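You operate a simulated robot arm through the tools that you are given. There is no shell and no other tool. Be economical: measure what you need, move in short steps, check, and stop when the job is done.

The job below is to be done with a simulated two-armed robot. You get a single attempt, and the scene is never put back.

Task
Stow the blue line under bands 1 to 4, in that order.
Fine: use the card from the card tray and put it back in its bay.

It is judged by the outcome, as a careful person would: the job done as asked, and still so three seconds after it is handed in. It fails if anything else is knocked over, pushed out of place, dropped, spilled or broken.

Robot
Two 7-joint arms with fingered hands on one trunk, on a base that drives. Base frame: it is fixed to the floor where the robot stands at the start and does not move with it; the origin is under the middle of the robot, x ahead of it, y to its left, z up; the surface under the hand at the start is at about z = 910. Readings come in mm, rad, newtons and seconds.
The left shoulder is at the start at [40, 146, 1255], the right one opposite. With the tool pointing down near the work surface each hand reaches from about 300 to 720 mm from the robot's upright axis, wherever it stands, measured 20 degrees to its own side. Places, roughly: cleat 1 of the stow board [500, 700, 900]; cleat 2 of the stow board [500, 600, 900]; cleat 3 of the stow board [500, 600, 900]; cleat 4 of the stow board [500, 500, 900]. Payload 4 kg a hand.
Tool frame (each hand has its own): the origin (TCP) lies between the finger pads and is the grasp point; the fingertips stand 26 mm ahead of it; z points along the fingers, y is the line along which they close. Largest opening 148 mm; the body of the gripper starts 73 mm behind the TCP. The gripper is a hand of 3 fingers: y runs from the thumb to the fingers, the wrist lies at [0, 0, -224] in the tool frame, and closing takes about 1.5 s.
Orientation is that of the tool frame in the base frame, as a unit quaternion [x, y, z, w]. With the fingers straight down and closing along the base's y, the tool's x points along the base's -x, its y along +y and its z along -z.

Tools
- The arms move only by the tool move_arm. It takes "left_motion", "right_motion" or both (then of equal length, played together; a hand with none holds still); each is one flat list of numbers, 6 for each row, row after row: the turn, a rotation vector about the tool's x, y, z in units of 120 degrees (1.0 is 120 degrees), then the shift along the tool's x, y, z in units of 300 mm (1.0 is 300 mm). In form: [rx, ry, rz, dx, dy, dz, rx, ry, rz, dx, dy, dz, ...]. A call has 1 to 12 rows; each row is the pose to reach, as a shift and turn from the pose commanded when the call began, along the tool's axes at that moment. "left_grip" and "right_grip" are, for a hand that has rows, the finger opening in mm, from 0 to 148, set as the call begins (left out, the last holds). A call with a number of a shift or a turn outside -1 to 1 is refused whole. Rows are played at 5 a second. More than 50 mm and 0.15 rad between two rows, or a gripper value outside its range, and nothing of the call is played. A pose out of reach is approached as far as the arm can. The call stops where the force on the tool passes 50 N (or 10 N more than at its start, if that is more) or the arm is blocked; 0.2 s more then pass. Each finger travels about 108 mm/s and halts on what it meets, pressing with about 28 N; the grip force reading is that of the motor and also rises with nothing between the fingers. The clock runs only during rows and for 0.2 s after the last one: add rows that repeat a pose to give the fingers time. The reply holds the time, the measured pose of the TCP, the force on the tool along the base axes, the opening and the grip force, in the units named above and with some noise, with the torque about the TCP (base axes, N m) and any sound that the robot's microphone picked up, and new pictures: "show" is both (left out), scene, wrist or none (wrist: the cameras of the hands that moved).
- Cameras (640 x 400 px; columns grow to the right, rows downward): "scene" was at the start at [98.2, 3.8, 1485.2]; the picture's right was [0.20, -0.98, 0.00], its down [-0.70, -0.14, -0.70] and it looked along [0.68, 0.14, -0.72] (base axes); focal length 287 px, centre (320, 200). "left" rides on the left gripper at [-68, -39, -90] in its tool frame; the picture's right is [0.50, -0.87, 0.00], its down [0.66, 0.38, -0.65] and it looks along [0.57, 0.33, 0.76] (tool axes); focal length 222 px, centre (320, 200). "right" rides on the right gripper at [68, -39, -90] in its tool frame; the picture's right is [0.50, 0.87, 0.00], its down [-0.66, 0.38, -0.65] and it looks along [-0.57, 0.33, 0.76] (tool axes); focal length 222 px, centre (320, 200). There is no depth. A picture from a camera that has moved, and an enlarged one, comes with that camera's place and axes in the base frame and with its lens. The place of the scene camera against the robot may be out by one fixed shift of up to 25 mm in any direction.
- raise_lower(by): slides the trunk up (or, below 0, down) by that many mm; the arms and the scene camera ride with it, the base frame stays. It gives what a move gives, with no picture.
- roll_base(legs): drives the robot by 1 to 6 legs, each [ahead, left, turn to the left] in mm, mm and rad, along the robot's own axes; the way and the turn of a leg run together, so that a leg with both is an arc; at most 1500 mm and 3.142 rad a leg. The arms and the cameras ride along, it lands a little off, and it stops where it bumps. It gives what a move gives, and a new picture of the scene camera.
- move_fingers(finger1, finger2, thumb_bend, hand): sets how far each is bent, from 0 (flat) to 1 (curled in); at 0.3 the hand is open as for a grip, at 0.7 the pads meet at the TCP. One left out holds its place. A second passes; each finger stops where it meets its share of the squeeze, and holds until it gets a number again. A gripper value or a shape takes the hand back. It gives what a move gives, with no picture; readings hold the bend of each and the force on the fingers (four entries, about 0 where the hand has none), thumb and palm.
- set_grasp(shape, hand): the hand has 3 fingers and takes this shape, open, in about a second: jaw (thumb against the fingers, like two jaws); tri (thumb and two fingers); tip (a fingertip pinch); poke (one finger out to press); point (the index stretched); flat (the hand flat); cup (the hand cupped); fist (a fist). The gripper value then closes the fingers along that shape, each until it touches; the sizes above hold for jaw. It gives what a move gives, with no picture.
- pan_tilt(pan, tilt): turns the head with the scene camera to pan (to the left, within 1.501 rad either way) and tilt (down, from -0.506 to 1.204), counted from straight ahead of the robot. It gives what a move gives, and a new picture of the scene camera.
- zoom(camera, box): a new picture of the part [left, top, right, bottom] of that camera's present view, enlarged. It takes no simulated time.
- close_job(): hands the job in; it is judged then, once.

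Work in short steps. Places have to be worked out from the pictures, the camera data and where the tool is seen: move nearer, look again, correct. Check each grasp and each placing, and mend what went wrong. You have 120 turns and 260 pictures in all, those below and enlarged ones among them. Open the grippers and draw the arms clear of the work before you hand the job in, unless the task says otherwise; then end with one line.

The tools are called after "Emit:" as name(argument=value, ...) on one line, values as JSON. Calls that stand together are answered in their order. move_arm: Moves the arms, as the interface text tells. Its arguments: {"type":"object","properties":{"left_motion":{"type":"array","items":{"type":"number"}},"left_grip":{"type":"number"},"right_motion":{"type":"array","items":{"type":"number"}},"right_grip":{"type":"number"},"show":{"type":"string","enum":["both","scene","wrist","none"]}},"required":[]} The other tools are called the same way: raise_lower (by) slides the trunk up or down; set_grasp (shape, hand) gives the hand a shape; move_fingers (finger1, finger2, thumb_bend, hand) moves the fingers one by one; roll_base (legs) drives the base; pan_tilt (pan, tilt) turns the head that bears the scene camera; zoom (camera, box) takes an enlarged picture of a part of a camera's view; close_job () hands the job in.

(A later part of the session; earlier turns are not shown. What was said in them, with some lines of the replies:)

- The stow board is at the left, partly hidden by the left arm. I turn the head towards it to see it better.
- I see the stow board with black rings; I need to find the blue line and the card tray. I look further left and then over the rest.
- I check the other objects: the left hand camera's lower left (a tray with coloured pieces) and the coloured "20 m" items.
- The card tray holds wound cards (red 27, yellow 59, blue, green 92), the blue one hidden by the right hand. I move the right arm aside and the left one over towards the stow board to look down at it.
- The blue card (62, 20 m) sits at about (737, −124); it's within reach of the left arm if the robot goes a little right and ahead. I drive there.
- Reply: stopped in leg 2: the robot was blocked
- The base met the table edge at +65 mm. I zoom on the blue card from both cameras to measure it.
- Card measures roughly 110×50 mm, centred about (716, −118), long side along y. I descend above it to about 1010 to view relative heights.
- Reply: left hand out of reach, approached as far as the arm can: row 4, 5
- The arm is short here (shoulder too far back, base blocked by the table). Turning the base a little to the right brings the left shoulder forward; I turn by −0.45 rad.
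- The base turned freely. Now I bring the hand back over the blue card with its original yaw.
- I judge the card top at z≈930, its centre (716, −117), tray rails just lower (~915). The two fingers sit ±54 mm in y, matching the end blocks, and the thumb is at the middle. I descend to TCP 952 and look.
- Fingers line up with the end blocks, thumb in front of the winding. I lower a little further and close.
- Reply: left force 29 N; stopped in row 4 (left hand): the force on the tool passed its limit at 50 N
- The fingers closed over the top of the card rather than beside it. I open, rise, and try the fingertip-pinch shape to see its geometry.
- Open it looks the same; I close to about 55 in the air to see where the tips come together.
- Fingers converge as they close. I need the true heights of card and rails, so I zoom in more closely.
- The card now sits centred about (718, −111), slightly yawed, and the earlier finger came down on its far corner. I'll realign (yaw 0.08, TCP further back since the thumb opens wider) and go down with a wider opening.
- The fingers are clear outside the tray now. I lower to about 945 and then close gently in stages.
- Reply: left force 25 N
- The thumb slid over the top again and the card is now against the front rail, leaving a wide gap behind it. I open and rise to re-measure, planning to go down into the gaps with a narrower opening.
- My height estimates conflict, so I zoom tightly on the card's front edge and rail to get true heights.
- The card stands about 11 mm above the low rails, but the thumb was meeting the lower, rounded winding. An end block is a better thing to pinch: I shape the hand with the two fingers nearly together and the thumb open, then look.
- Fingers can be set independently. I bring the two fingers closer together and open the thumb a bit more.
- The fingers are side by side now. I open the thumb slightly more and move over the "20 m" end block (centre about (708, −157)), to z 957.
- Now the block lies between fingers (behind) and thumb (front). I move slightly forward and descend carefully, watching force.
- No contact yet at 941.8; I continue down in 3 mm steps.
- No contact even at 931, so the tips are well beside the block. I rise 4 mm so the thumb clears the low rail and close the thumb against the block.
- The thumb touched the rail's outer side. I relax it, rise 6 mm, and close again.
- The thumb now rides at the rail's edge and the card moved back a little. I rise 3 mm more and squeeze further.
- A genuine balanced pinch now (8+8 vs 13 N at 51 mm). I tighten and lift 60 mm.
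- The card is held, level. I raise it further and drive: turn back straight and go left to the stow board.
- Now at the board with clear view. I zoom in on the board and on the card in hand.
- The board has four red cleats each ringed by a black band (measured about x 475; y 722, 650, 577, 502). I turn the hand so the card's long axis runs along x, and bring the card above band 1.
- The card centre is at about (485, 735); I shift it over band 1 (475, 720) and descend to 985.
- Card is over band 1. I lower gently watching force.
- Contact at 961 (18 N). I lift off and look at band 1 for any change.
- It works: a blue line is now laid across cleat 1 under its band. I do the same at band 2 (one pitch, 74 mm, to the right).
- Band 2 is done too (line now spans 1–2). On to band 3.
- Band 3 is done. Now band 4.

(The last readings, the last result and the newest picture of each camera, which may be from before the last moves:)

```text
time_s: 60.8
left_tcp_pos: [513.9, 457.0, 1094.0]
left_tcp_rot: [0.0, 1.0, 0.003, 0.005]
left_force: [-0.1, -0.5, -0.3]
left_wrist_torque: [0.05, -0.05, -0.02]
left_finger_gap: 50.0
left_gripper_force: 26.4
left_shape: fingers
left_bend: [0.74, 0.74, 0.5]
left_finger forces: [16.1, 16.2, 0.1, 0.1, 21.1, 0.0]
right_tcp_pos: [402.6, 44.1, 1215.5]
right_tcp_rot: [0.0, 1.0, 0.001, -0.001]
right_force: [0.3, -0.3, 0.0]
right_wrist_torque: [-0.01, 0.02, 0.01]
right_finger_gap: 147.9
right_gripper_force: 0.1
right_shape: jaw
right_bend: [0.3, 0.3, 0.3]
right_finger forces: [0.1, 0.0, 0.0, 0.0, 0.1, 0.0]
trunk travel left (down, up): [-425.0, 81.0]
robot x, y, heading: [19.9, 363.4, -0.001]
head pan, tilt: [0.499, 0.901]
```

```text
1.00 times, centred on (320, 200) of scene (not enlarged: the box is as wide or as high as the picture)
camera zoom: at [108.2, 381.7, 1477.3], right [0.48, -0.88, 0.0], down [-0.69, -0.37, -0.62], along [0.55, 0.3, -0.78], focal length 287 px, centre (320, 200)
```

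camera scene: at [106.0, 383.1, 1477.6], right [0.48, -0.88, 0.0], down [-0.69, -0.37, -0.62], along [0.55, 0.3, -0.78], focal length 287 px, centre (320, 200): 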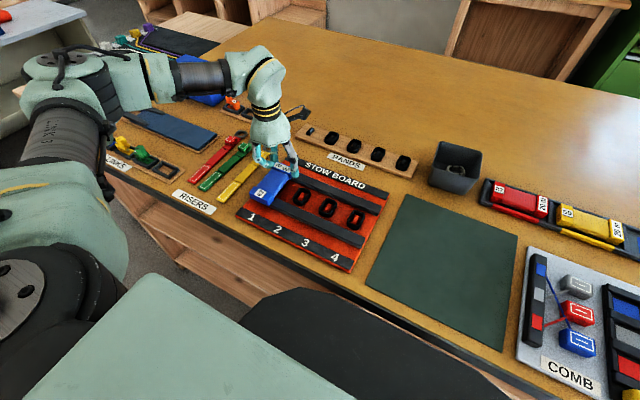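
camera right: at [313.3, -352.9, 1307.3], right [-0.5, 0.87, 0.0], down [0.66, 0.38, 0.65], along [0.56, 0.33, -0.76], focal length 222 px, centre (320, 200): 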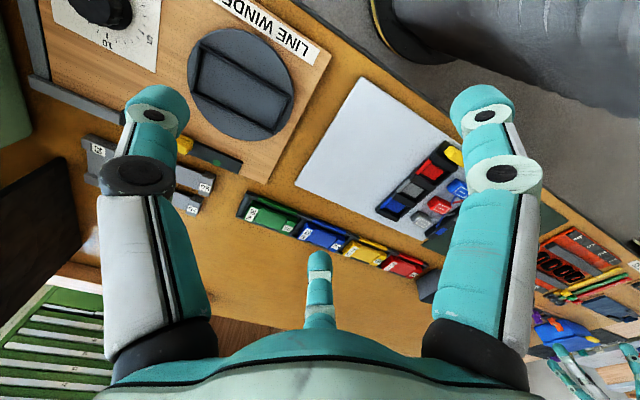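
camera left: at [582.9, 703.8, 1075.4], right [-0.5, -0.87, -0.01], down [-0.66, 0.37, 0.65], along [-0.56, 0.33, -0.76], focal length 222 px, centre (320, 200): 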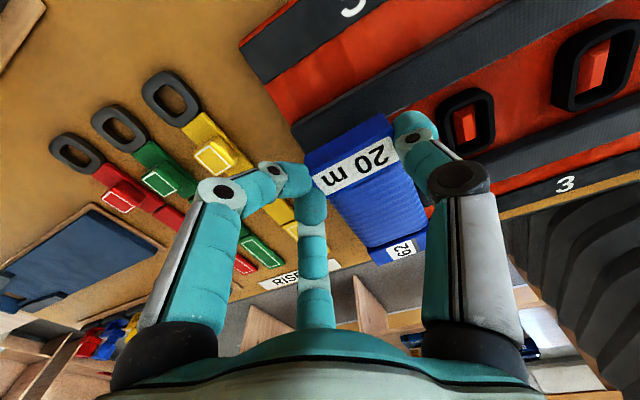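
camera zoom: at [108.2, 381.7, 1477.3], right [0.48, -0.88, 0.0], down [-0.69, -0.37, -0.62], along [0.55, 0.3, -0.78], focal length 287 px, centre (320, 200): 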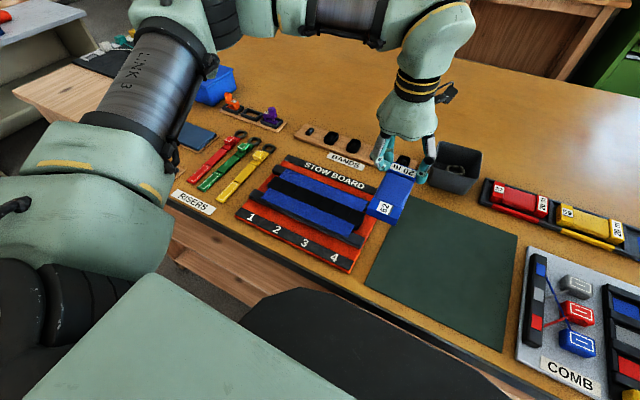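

All four bands hold the blue line. Now I drive back to the card tray with the card.

Emit:
roll_base(legs=[[0, -632, 0], [0, 0, -0.44], [32, 15, 0]])

Emit:
pan_tilt(pan=0.5, tilt=0.75)

```text
time_s: 66.0
left_tcp_pos: [528.9, -397.7, 1097.4]
left_tcp_rot: [0.224, 0.975, 0.002, 0.01]
left_force: [-0.7, -0.4, 0.9]
left_wrist_torque: [0.02, -0.1, -0.02]
left_finger_gap: 49.8
left_gripper_force: 26.5
left_shape: fingers
left_bend: [0.74, 0.74, 0.5]
left_finger forces: [16.1, 16.2, 0.1, 0.1, 21.1, 0.0]
right_tcp_pos: [245.9, -720.5, 1217.5]
right_tcp_rot: [0.227, 0.974, 0.001, 0.002]
right_force: [-1.1, -0.1, -0.2]
right_wrist_torque: [-0.02, -0.04, 0.0]
right_finger_gap: 147.9
right_gripper_force: 0.1
right_shape: jaw
right_bend: [0.3, 0.3, 0.3]
right_finger forces: [0.1, 0.1, 0.1, 0.0, 0.0, 0.1]
trunk travel left (down, up): [-425.0, 81.0]
robot x, y, heading: [52.6, -272.7, -0.452]
head pan, tilt: [0.499, 0.901]
camera scene: at [134.4, -289.7, 1477.8], right [0.04, -1.0, 0.0], down [-0.78, -0.03, -0.63], along [0.63, 0.03, -0.78], focal length 287 px, centre (320, 200)
```

scene: 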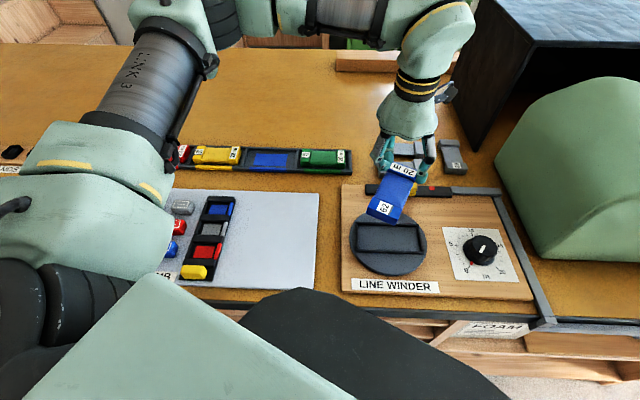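

```text
time_s: 66.7
left_tcp_pos: [534.6, -398.5, 1094.4]
left_tcp_rot: [0.224, 0.974, 0.001, 0.006]
left_force: [0.6, -0.6, -0.2]
left_wrist_torque: [0.01, -0.04, -0.02]
left_finger_gap: 50.1
left_gripper_force: 26.8
left_shape: fingers
left_bend: [0.74, 0.74, 0.5]
left_finger forces: [16.2, 16.2, 0.1, 0.0, 21.1, 0.0]
right_tcp_pos: [253.1, -720.9, 1217.4]
right_tcp_rot: [0.226, 0.974, 0.0, -0.001]
right_force: [-1.1, -0.1, -0.7]
right_wrist_torque: [-0.01, -0.01, 0.0]
right_finger_gap: 148.1
right_gripper_force: 0.1
right_shape: jaw
right_bend: [0.3, 0.3, 0.3]
right_finger forces: [0.0, 0.0, 0.1, 0.1, 0.1, 0.1]
trunk travel left (down, up): [-425.0, 81.0]
robot x, y, heading: [49.0, -268.6, -0.456]
head pan, tilt: [0.499, 0.75]
camera scene: at [149.7, -289.8, 1489.1], right [0.04, -1.0, 0.0], down [-0.68, -0.03, -0.73], along [0.73, 0.03, -0.68], focal length 287 px, centre (320, 200)
```

scene: 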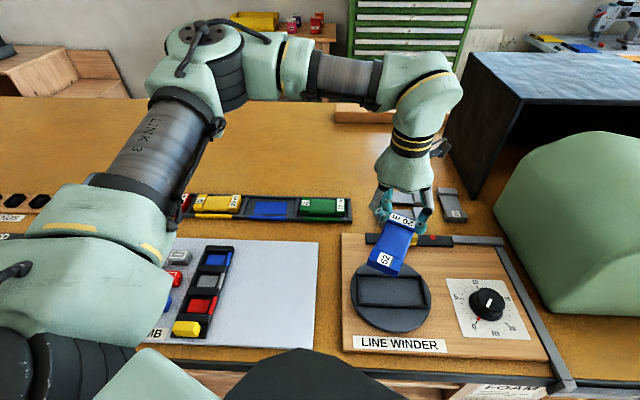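

I bring the card, turned back to its tray orientation, to a point just short of the bay.

Emit:
move_arm(left_motion=[0, 0, 0.0534, -0.009, 0.092, 0, 0, 0, 0.1068, -0.019, 0.183, 0, 0, 0, 0.1602, -0.028, 0.275, 0, 0, 0, 0.2136, -0.037, 0.367, 0, 0, 0, 0.267, -0.046, 0.458, 0, 0, 0, 0.3204, -0.056, 0.55, 0, 0, 0, 0.3738, -0.065, 0.642, 0, 0, 0, 0.4272, -0.074, 0.734, 0.03, 0, 0, 0.4806, -0.084, 0.825, 0.07, 0, 0, 0.534, -0.093, 0.917, 0.115], show="none")

Emit:
move_arm(left_motion=[0, 0, 0, 0, 0.1, 0.06, 0, 0, 0, 0, 0.2, 0.13, 0, 0, 0, 0, 0.217, 0.19])

Emit:
zoom(camera="scene", box=[190, 140, 370, 240])

Emit:
zoom(camera="left", box=[240, 50, 480, 250])

```text
time_s: 68.9
left_tcp_pos: [683.1, -161.6, 1060.2]
left_tcp_rot: [0.708, 0.706, 0.003, 0.005]
left_force: [-0.2, 1.3, 0.0]
left_wrist_torque: [-0.03, 0.01, 0.0]
left_finger_gap: 49.9
left_gripper_force: 26.9
left_shape: fingers
left_bend: [0.74, 0.74, 0.5]
left_finger forces: [16.4, 16.4, 0.0, 0.0, 21.0, 0.0]
right_tcp_pos: [255.7, -720.7, 1217.4]
right_tcp_rot: [0.226, 0.974, 0.0, -0.001]
right_force: [-0.1, 0.8, -0.6]
right_wrist_torque: [0.04, 0.0, 0.01]
right_finger_gap: 147.5
right_gripper_force: 0.0
right_shape: jaw
right_bend: [0.3, 0.3, 0.3]
right_finger forces: [0.0, 0.0, 0.1, 0.1, 0.1, 0.0]
trunk travel left (down, up): [-425.0, 81.0]
robot x, y, heading: [49.9, -274.2, -0.45]
head pan, tilt: [0.499, 0.75]
```

```text
time_s: 69.7
left_tcp_pos: [748.1, -161.2, 1003.4]
left_tcp_rot: [0.708, 0.706, 0.005, 0.006]
left_force: [0.0, -0.8, -0.7]
left_wrist_torque: [-0.04, -0.06, -0.03]
left_finger_gap: 50.0
left_gripper_force: 26.2
left_shape: fingers
left_bend: [0.74, 0.74, 0.5]
left_finger forces: [16.4, 16.2, 0.1, 0.0, 20.9, 0.0]
right_tcp_pos: [254.1, -721.3, 1216.0]
right_tcp_rot: [0.227, 0.974, 0.0, -0.001]
right_force: [-0.9, -0.1, -0.3]
right_wrist_torque: [-0.01, 0.02, -0.01]
right_finger_gap: 147.8
right_gripper_force: 0.0
right_shape: jaw
right_bend: [0.3, 0.3, 0.3]
right_finger forces: [0.0, 0.0, 0.0, 0.0, 0.1, 0.1]
trunk travel left (down, up): [-425.0, 81.0]
robot x, y, heading: [55.5, -274.6, -0.454]
head pan, tilt: [0.499, 0.75]
camera scene: at [150.8, -289.7, 1489.1], right [0.04, -1.0, 0.0], down [-0.68, -0.03, -0.73], along [0.73, 0.03, -0.68], focal length 287 px, centre (320, 200)
camera left: at [709.4, -230.0, 1092.7], right [-0.86, 0.5, -0.01], down [0.37, 0.66, 0.66], along [0.34, 0.56, -0.75], focal length 222 px, centre (320, 200)
```

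scene: 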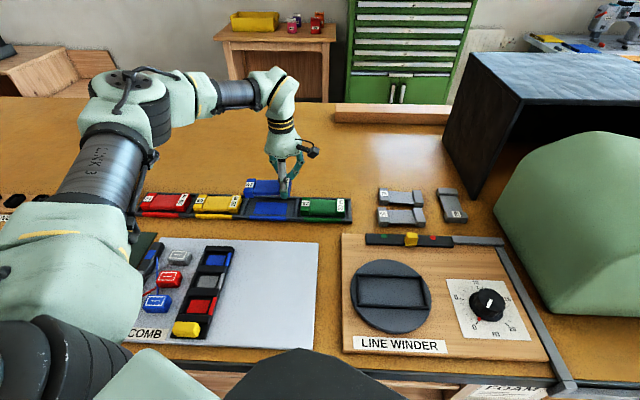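
left: 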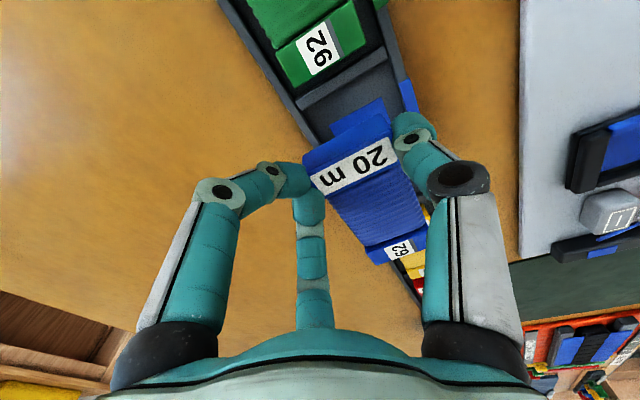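

```text
3.56 times, centred on (280, 190) of scene
camera zoom: at [150.8, -289.7, 1489.1], right [0.04, -1.0, 0.0], down [-0.68, -0.03, -0.73], along [0.73, 0.03, -0.68], focal length 1021 px, centre (462, 236)
```

zoom: 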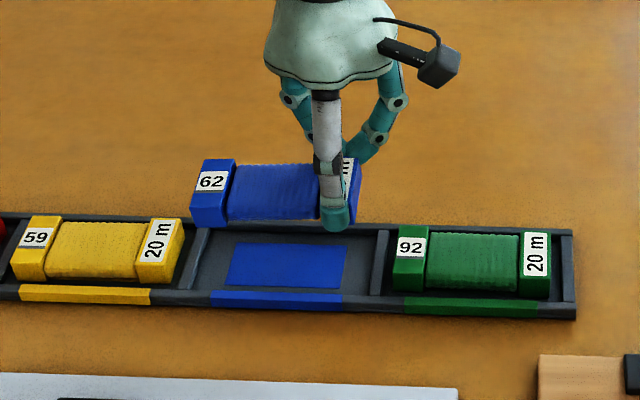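

```text
2.00 times, centred on (360, 150) of left
camera zoom: at [709.4, -230.0, 1092.7], right [-0.86, 0.5, -0.01], down [0.37, 0.66, 0.66], along [0.34, 0.56, -0.75], focal length 444 px, centre (240, 300)
```

zoom: 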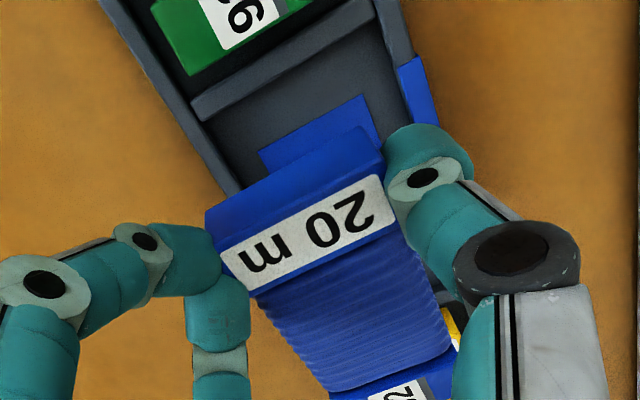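

The card is nearly centred on the bay (about 3 mm too far in x). I correct and lower to 958 and check.

Emit:
move_arm(left_motion=[0, 0, 0, 0, -0.012, 0.07, 0, 0, 0, 0, -0.012, 0.14, 0, 0, 0, 0, -0.012, 0.14], show="none")

Emit:
zoom(camera="scene", box=[220, 170, 340, 240])

Emit:
zoom(camera="left", box=[240, 50, 480, 250])

```text
time_s: 70.5
left_tcp_pos: [743.5, -162.6, 962.5]
left_tcp_rot: [0.708, 0.707, 0.004, 0.005]
left_force: [-0.6, 0.3, -0.3]
left_wrist_torque: [-0.06, 0.0, 0.04]
left_finger_gap: 50.0
left_gripper_force: 27.1
left_shape: fingers
left_bend: [0.74, 0.74, 0.5]
left_finger forces: [16.4, 16.2, 0.0, 0.0, 20.9, 0.0]
right_tcp_pos: [254.5, -721.8, 1216.5]
right_tcp_rot: [0.227, 0.974, 0.001, -0.001]
right_force: [-1.0, 0.5, -0.1]
right_wrist_torque: [-0.02, 0.0, 0.03]
right_finger_gap: 147.6
right_gripper_force: 0.1
right_shape: jaw
right_bend: [0.3, 0.3, 0.3]
right_finger forces: [0.1, 0.0, 0.0, 0.0, 0.0, 0.0]
trunk travel left (down, up): [-425.0, 81.0]
robot x, y, heading: [51.5, -272.3, -0.453]
head pan, tilt: [0.499, 0.75]
```

```text
5.33 times, centred on (280, 205) of scene
camera zoom: at [150.7, -289.9, 1489.1], right [0.04, -1.0, 0.0], down [-0.68, -0.03, -0.73], along [0.73, 0.03, -0.68], focal length 1531 px, centre (533, 173)
```

zoom: 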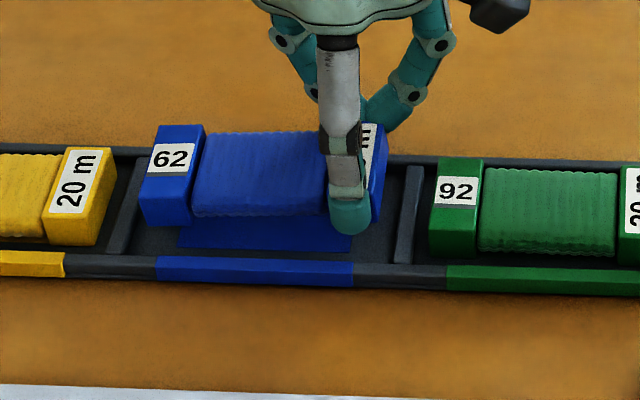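

```text
2.00 times, centred on (360, 150) of left
camera zoom: at [705.2, -231.0, 1051.8], right [-0.87, 0.5, -0.01], down [0.37, 0.66, 0.66], along [0.34, 0.57, -0.75], focal length 444 px, centre (240, 300)
```

zoom: 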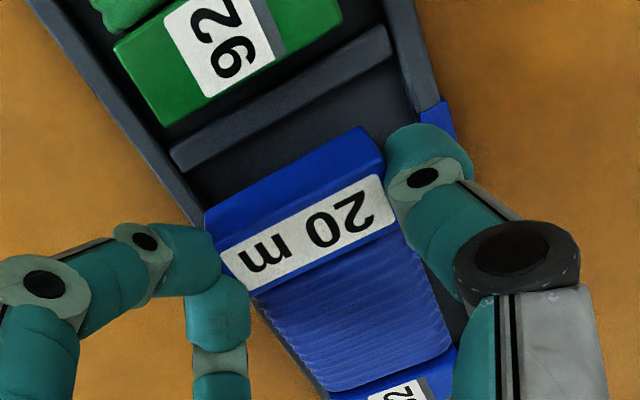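

Alignment looks right, at most 3 mm too far toward the yellow side. I correct and lower to the floor of the bay.

Emit:
move_arm(left_motion=[0, 0, 0, -0.01, 0.003, 0.03, 0, 0, 0, -0.01, 0.003, 0.05, 0, 0, 0, -0.01, 0.003, 0.06, 0, 0, 0, -0.01, 0.003, 0.06], show="none")

Emit:
zoom(camera="scene", box=[220, 170, 340, 240])

Emit:
zoom(camera="left", box=[240, 50, 480, 250])

```text
time_s: 71.5
left_tcp_pos: [745.1, -164.8, 945.4]
left_tcp_rot: [0.707, 0.707, 0.003, 0.005]
left_force: [0.4, 1.0, -1.1]
left_wrist_torque: [-0.03, 0.0, 0.01]
left_finger_gap: 50.0
left_gripper_force: 26.4
left_shape: fingers
left_bend: [0.74, 0.74, 0.5]
left_finger forces: [16.3, 16.4, 0.1, 0.0, 20.8, 0.0]
right_tcp_pos: [254.1, -722.5, 1216.6]
right_tcp_rot: [0.226, 0.974, 0.0, -0.002]
right_force: [-0.4, -0.7, 0.4]
right_wrist_torque: [0.01, 0.01, 0.02]
right_finger_gap: 147.8
right_gripper_force: 0.1
right_shape: jaw
right_bend: [0.3, 0.3, 0.3]
right_finger forces: [0.0, 0.1, 0.0, 0.1, 0.1, 0.0]
trunk travel left (down, up): [-425.0, 81.0]
robot x, y, heading: [50.3, -270.6, -0.457]
head pan, tilt: [0.499, 0.75]
```

```text
5.33 times, centred on (280, 205) of scene
camera zoom: at [151.0, -289.9, 1489.1], right [0.04, -1.0, 0.0], down [-0.68, -0.03, -0.73], along [0.73, 0.03, -0.68], focal length 1531 px, centre (533, 173)
```

zoom: 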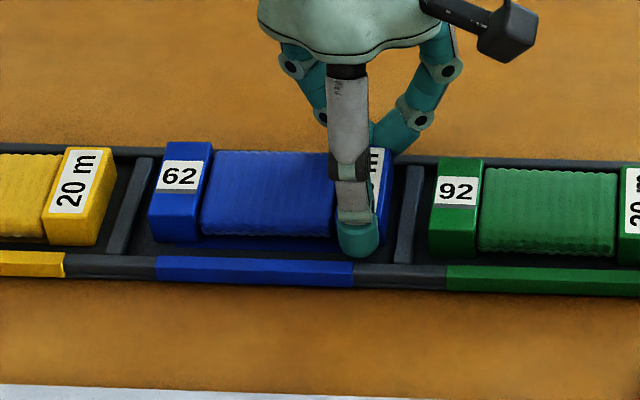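

```text
2.00 times, centred on (360, 150) of left
camera zoom: at [706.1, -233.6, 1034.3], right [-0.86, 0.5, -0.01], down [0.37, 0.66, 0.66], along [0.34, 0.56, -0.75], focal length 444 px, centre (240, 300)
```

zoom: 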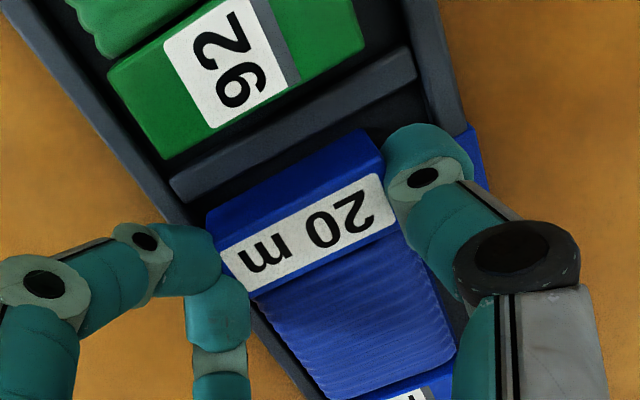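

Centred in the bay; no floor contact yet. I lower a few more mm until contact.

Emit:
move_arm(left_motion=[0, 0, 0, 0, 0, 0.007, 0, 0, 0, 0, 0, 0.01], show="none")

```text
time_s: 72.1
left_tcp_pos: [744.0, -166.1, 942.9]
left_tcp_rot: [0.708, 0.706, 0.005, 0.006]
left_force: [1.0, 0.7, 6.4]
left_wrist_torque: [0.04, 0.29, -0.03]
left_finger_gap: 49.8
left_gripper_force: 27.2
left_shape: fingers
left_bend: [0.74, 0.74, 0.5]
left_finger forces: [16.8, 17.2, 0.1, 0.0, 20.2, 0.0]
right_tcp_pos: [253.1, -722.6, 1216.6]
right_tcp_rot: [0.226, 0.974, 0.001, 0.0]
right_force: [-0.5, 0.4, 0.0]
right_wrist_torque: [0.01, -0.02, 0.01]
right_finger_gap: 147.9
right_gripper_force: 0.0
right_shape: jaw
right_bend: [0.3, 0.3, 0.3]
right_finger forces: [0.1, 0.0, 0.0, 0.0, 0.0, 0.0]
trunk travel left (down, up): [-425.0, 81.0]
robot x, y, heading: [52.0, -277.1, -0.458]
head pan, tilt: [0.499, 0.75]
```

The card touches down (6 N). I open the thumb and ease the fingers back, then rise.

Emit:
move_fingers(hand="left", finger1=0.68, finger2=0.68, thumb_bend=0.36)

Emit:
move_arm(left_motion=[0, 0, 0, 0, 0, -0.02, 0, 0, 0, 0, 0, -0.06, 0, 0, 0, 0, 0, -0.15, 0, 0, 0, 0, 0, -0.3, 0, 0, 0, 0, -0.1, -0.4, 0, 0, 0, 0, -0.25, -0.45], show="wrist")

Emit:
zoom(camera="scene", box=[130, 160, 360, 240])

```text
time_s: 73.1
left_tcp_pos: [746.7, -167.2, 942.2]
left_tcp_rot: [0.708, 0.706, 0.005, 0.007]
left_force: [14.0, 1.5, 10.5]
left_wrist_torque: [-0.02, 0.2, 0.02]
left_finger_gap: 52.4
left_gripper_force: 12.3
left_shape: fingers
left_bend: [0.68, 0.68, 0.41]
left_finger forces: [2.1, 2.0, 0.0, 0.0, 20.9, 0.0]
right_tcp_pos: [255.0, -720.8, 1215.7]
right_tcp_rot: [0.227, 0.974, 0.001, -0.001]
right_force: [0.0, -0.6, -0.6]
right_wrist_torque: [-0.03, -0.01, -0.02]
right_finger_gap: 148.1
right_gripper_force: 0.0
right_shape: jaw
right_bend: [0.3, 0.3, 0.3]
right_finger forces: [0.0, 0.0, 0.1, 0.0, 0.0, 0.0]
trunk travel left (down, up): [-425.0, 81.0]
robot x, y, heading: [51.6, -276.1, -0.46]
head pan, tilt: [0.499, 0.75]
```

```text
time_s: 74.5
left_tcp_pos: [666.5, -164.9, 1075.7]
left_tcp_rot: [0.708, 0.707, 0.004, 0.004]
left_force: [-0.8, 0.1, -0.9]
left_wrist_torque: [0.01, 0.02, 0.02]
left_finger_gap: 62.4
left_gripper_force: 0.1
left_shape: fingers
left_bend: [0.68, 0.68, 0.36]
left_finger forces: [0.0, 0.0, 0.0, 0.1, 0.0, 0.1]
right_tcp_pos: [254.0, -720.7, 1216.9]
right_tcp_rot: [0.226, 0.974, 0.0, -0.001]
right_force: [0.2, 0.0, -0.3]
right_wrist_torque: [0.02, -0.01, -0.03]
right_finger_gap: 148.0
right_gripper_force: 0.0
right_shape: jaw
right_bend: [0.3, 0.3, 0.3]
right_finger forces: [0.0, 0.0, 0.1, 0.0, 0.0, 0.1]
trunk travel left (down, up): [-425.0, 81.0]
robot x, y, heading: [47.7, -272.8, -0.455]
head pan, tilt: [0.499, 0.75]
camera left: at [627.5, -232.7, 1165.4], right [-0.86, 0.5, -0.01], down [0.37, 0.65, 0.66], along [0.34, 0.57, -0.75], focal length 222 px, centre (320, 200)
```

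left: 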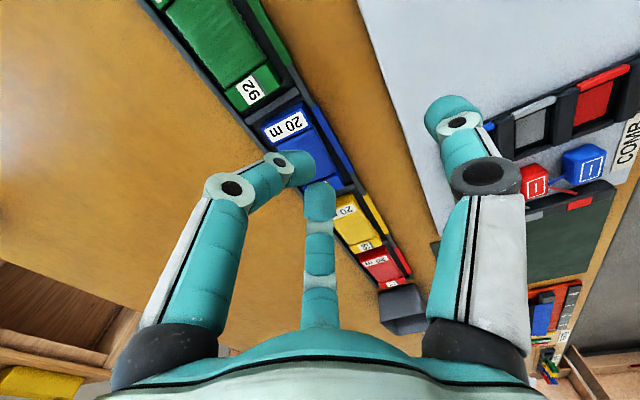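

```text
2.78 times, centred on (245, 200) of scene
camera zoom: at [149.4, -288.8, 1489.2], right [0.04, -1.0, 0.0], down [-0.68, -0.03, -0.73], along [0.73, 0.03, -0.68], focal length 799 px, centre (529, 200)
```

zoom: 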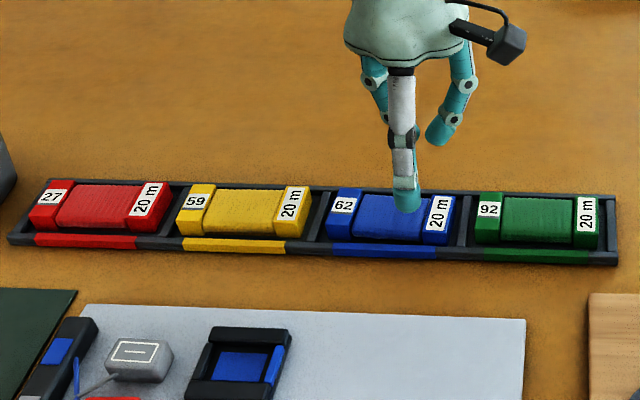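

Card is in its bay. I open the hand, draw the arm clear and check seating.

Emit:
move_arm(left_motion=[0, 0, 0, 0.05, -0.12, -0.1, 0, 0, 0, 0.1, -0.24, -0.2, 0, 0, 0, 0.15, -0.36, -0.3, 0, 0, 0, 0.2, -0.48, -0.3, 0, 0, 0, 0.25, -0.6, -0.3], left_grip=148, show="none")

Emit:
zoom(camera="scene", box=[220, 170, 340, 240])

Emit:
zoom(camera="scene", box=[0, 0, 640, 400])

```text
time_s: 75.7
left_tcp_pos: [486.3, -89.4, 1165.1]
left_tcp_rot: [0.708, 0.707, 0.004, 0.005]
left_force: [-1.1, -0.1, -0.1]
left_wrist_torque: [-0.02, -0.01, -0.02]
left_finger_gap: 147.8
left_gripper_force: 0.1
left_shape: jaw
left_bend: [0.3, 0.3, 0.3]
left_finger forces: [0.1, 0.1, 0.0, 0.0, 0.1, 0.0]
right_tcp_pos: [253.6, -721.5, 1216.0]
right_tcp_rot: [0.227, 0.974, 0.001, 0.0]
right_force: [0.4, -0.3, 0.1]
right_wrist_torque: [-0.03, -0.03, -0.02]
right_finger_gap: 147.9
right_gripper_force: 0.1
right_shape: jaw
right_bend: [0.3, 0.3, 0.3]
right_finger forces: [0.1, 0.0, 0.1, 0.1, 0.0, 0.0]
trunk travel left (down, up): [-425.0, 81.0]
robot x, y, heading: [52.5, -272.5, -0.458]
head pan, tilt: [0.499, 0.75]
```

```text
5.33 times, centred on (280, 205) of scene
camera zoom: at [149.5, -288.5, 1489.2], right [0.04, -1.0, 0.0], down [-0.68, -0.03, -0.73], along [0.73, 0.03, -0.68], focal length 1531 px, centre (533, 173)
```

zoom: 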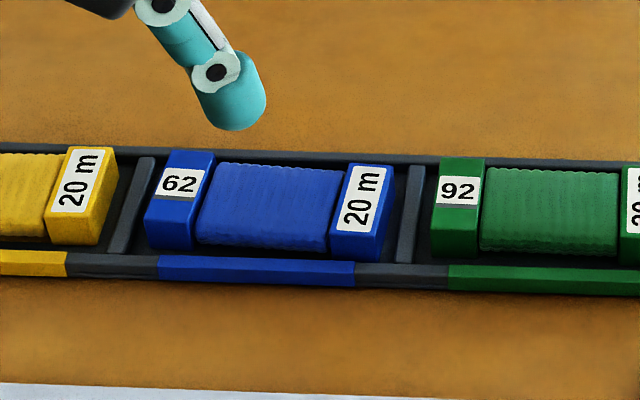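

```text
1.00 times, centred on (320, 200) of scene (not enlarged: the box is as wide or as high as the picture)
camera zoom: at [149.5, -288.5, 1489.2], right [0.04, -1.0, 0.0], down [-0.68, -0.03, -0.73], along [0.73, 0.03, -0.68], focal length 287 px, centre (320, 200)
```

zoom: 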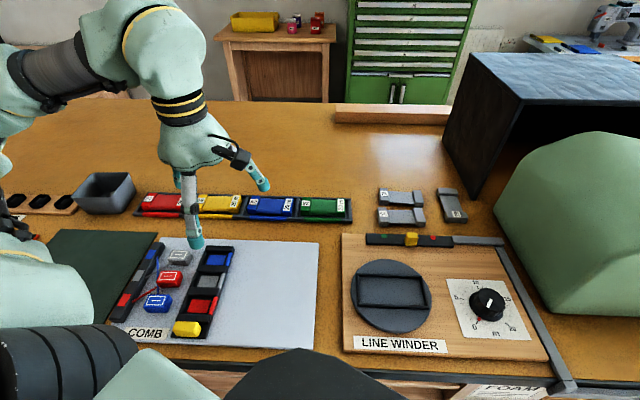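

The card looks slightly skewed; I zoom to make sure it's seated flat within the rails.

Emit:
zoom(camera="scene", box=[240, 190, 300, 230])

Emit:
pan_tilt(pan=1.3, tilt=0.6)

```text
10.00 times, centred on (270, 210) of scene
camera zoom: at [149.5, -288.5, 1489.2], right [0.04, -1.0, 0.0], down [-0.68, -0.03, -0.73], along [0.73, 0.03, -0.68], focal length 2870 px, centre (820, 100)
```

zoom: 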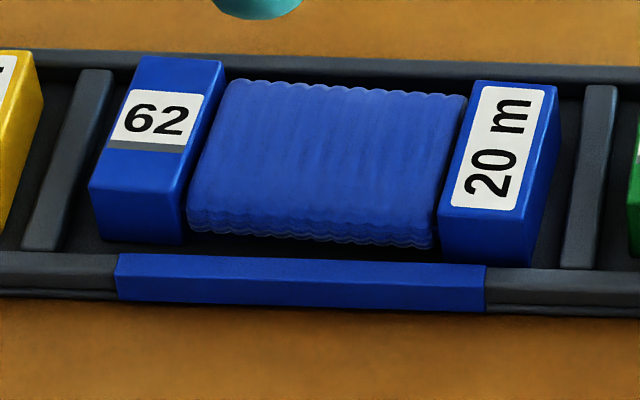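

```text
time_s: 76.9
left_tcp_pos: [486.8, -89.8, 1165.8]
left_tcp_rot: [0.708, 0.706, 0.004, 0.004]
left_force: [0.0, 0.3, -0.9]
left_wrist_torque: [0.01, -0.01, 0.01]
left_finger_gap: 147.9
left_gripper_force: 0.1
left_shape: jaw
left_bend: [0.3, 0.3, 0.3]
left_finger forces: [0.1, 0.0, 0.0, 0.0, 0.0, 0.0]
right_tcp_pos: [254.1, -720.8, 1216.6]
right_tcp_rot: [0.227, 0.974, 0.0, -0.001]
right_force: [-0.5, 0.1, -0.8]
right_wrist_torque: [0.0, 0.02, 0.01]
right_finger_gap: 147.8
right_gripper_force: 0.0
right_shape: jaw
right_bend: [0.3, 0.3, 0.3]
right_finger forces: [0.0, 0.0, 0.1, 0.1, 0.1, 0.0]
trunk travel left (down, up): [-425.0, 81.0]
robot x, y, heading: [51.3, -276.5, -0.46]
head pan, tilt: [1.3, 0.6]
camera scene: at [126.6, -227.2, 1502.0], right [0.75, -0.66, 0.0], down [-0.38, -0.42, -0.82], along [0.55, 0.62, -0.57], focal length 287 px, centre (320, 200)
```

scene: 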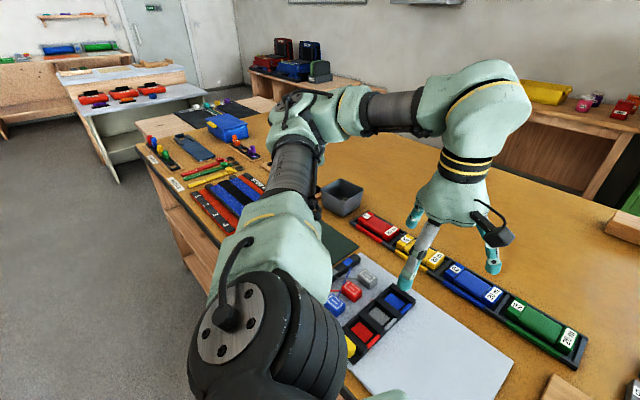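

The card lies flat inside its bay, the blue line is under bands 1–4, and the hands are open and clear of everything. I hand the job in.

Emit:
close_job()

```text
The job is handed in.
```

The blue line is stowed under bands 1 to 4, in that order, and its card (62) is back in its bay in the card tray. The card lies flat but a few degrees skewed between the rails. I saw nothing else knocked over or out of place.
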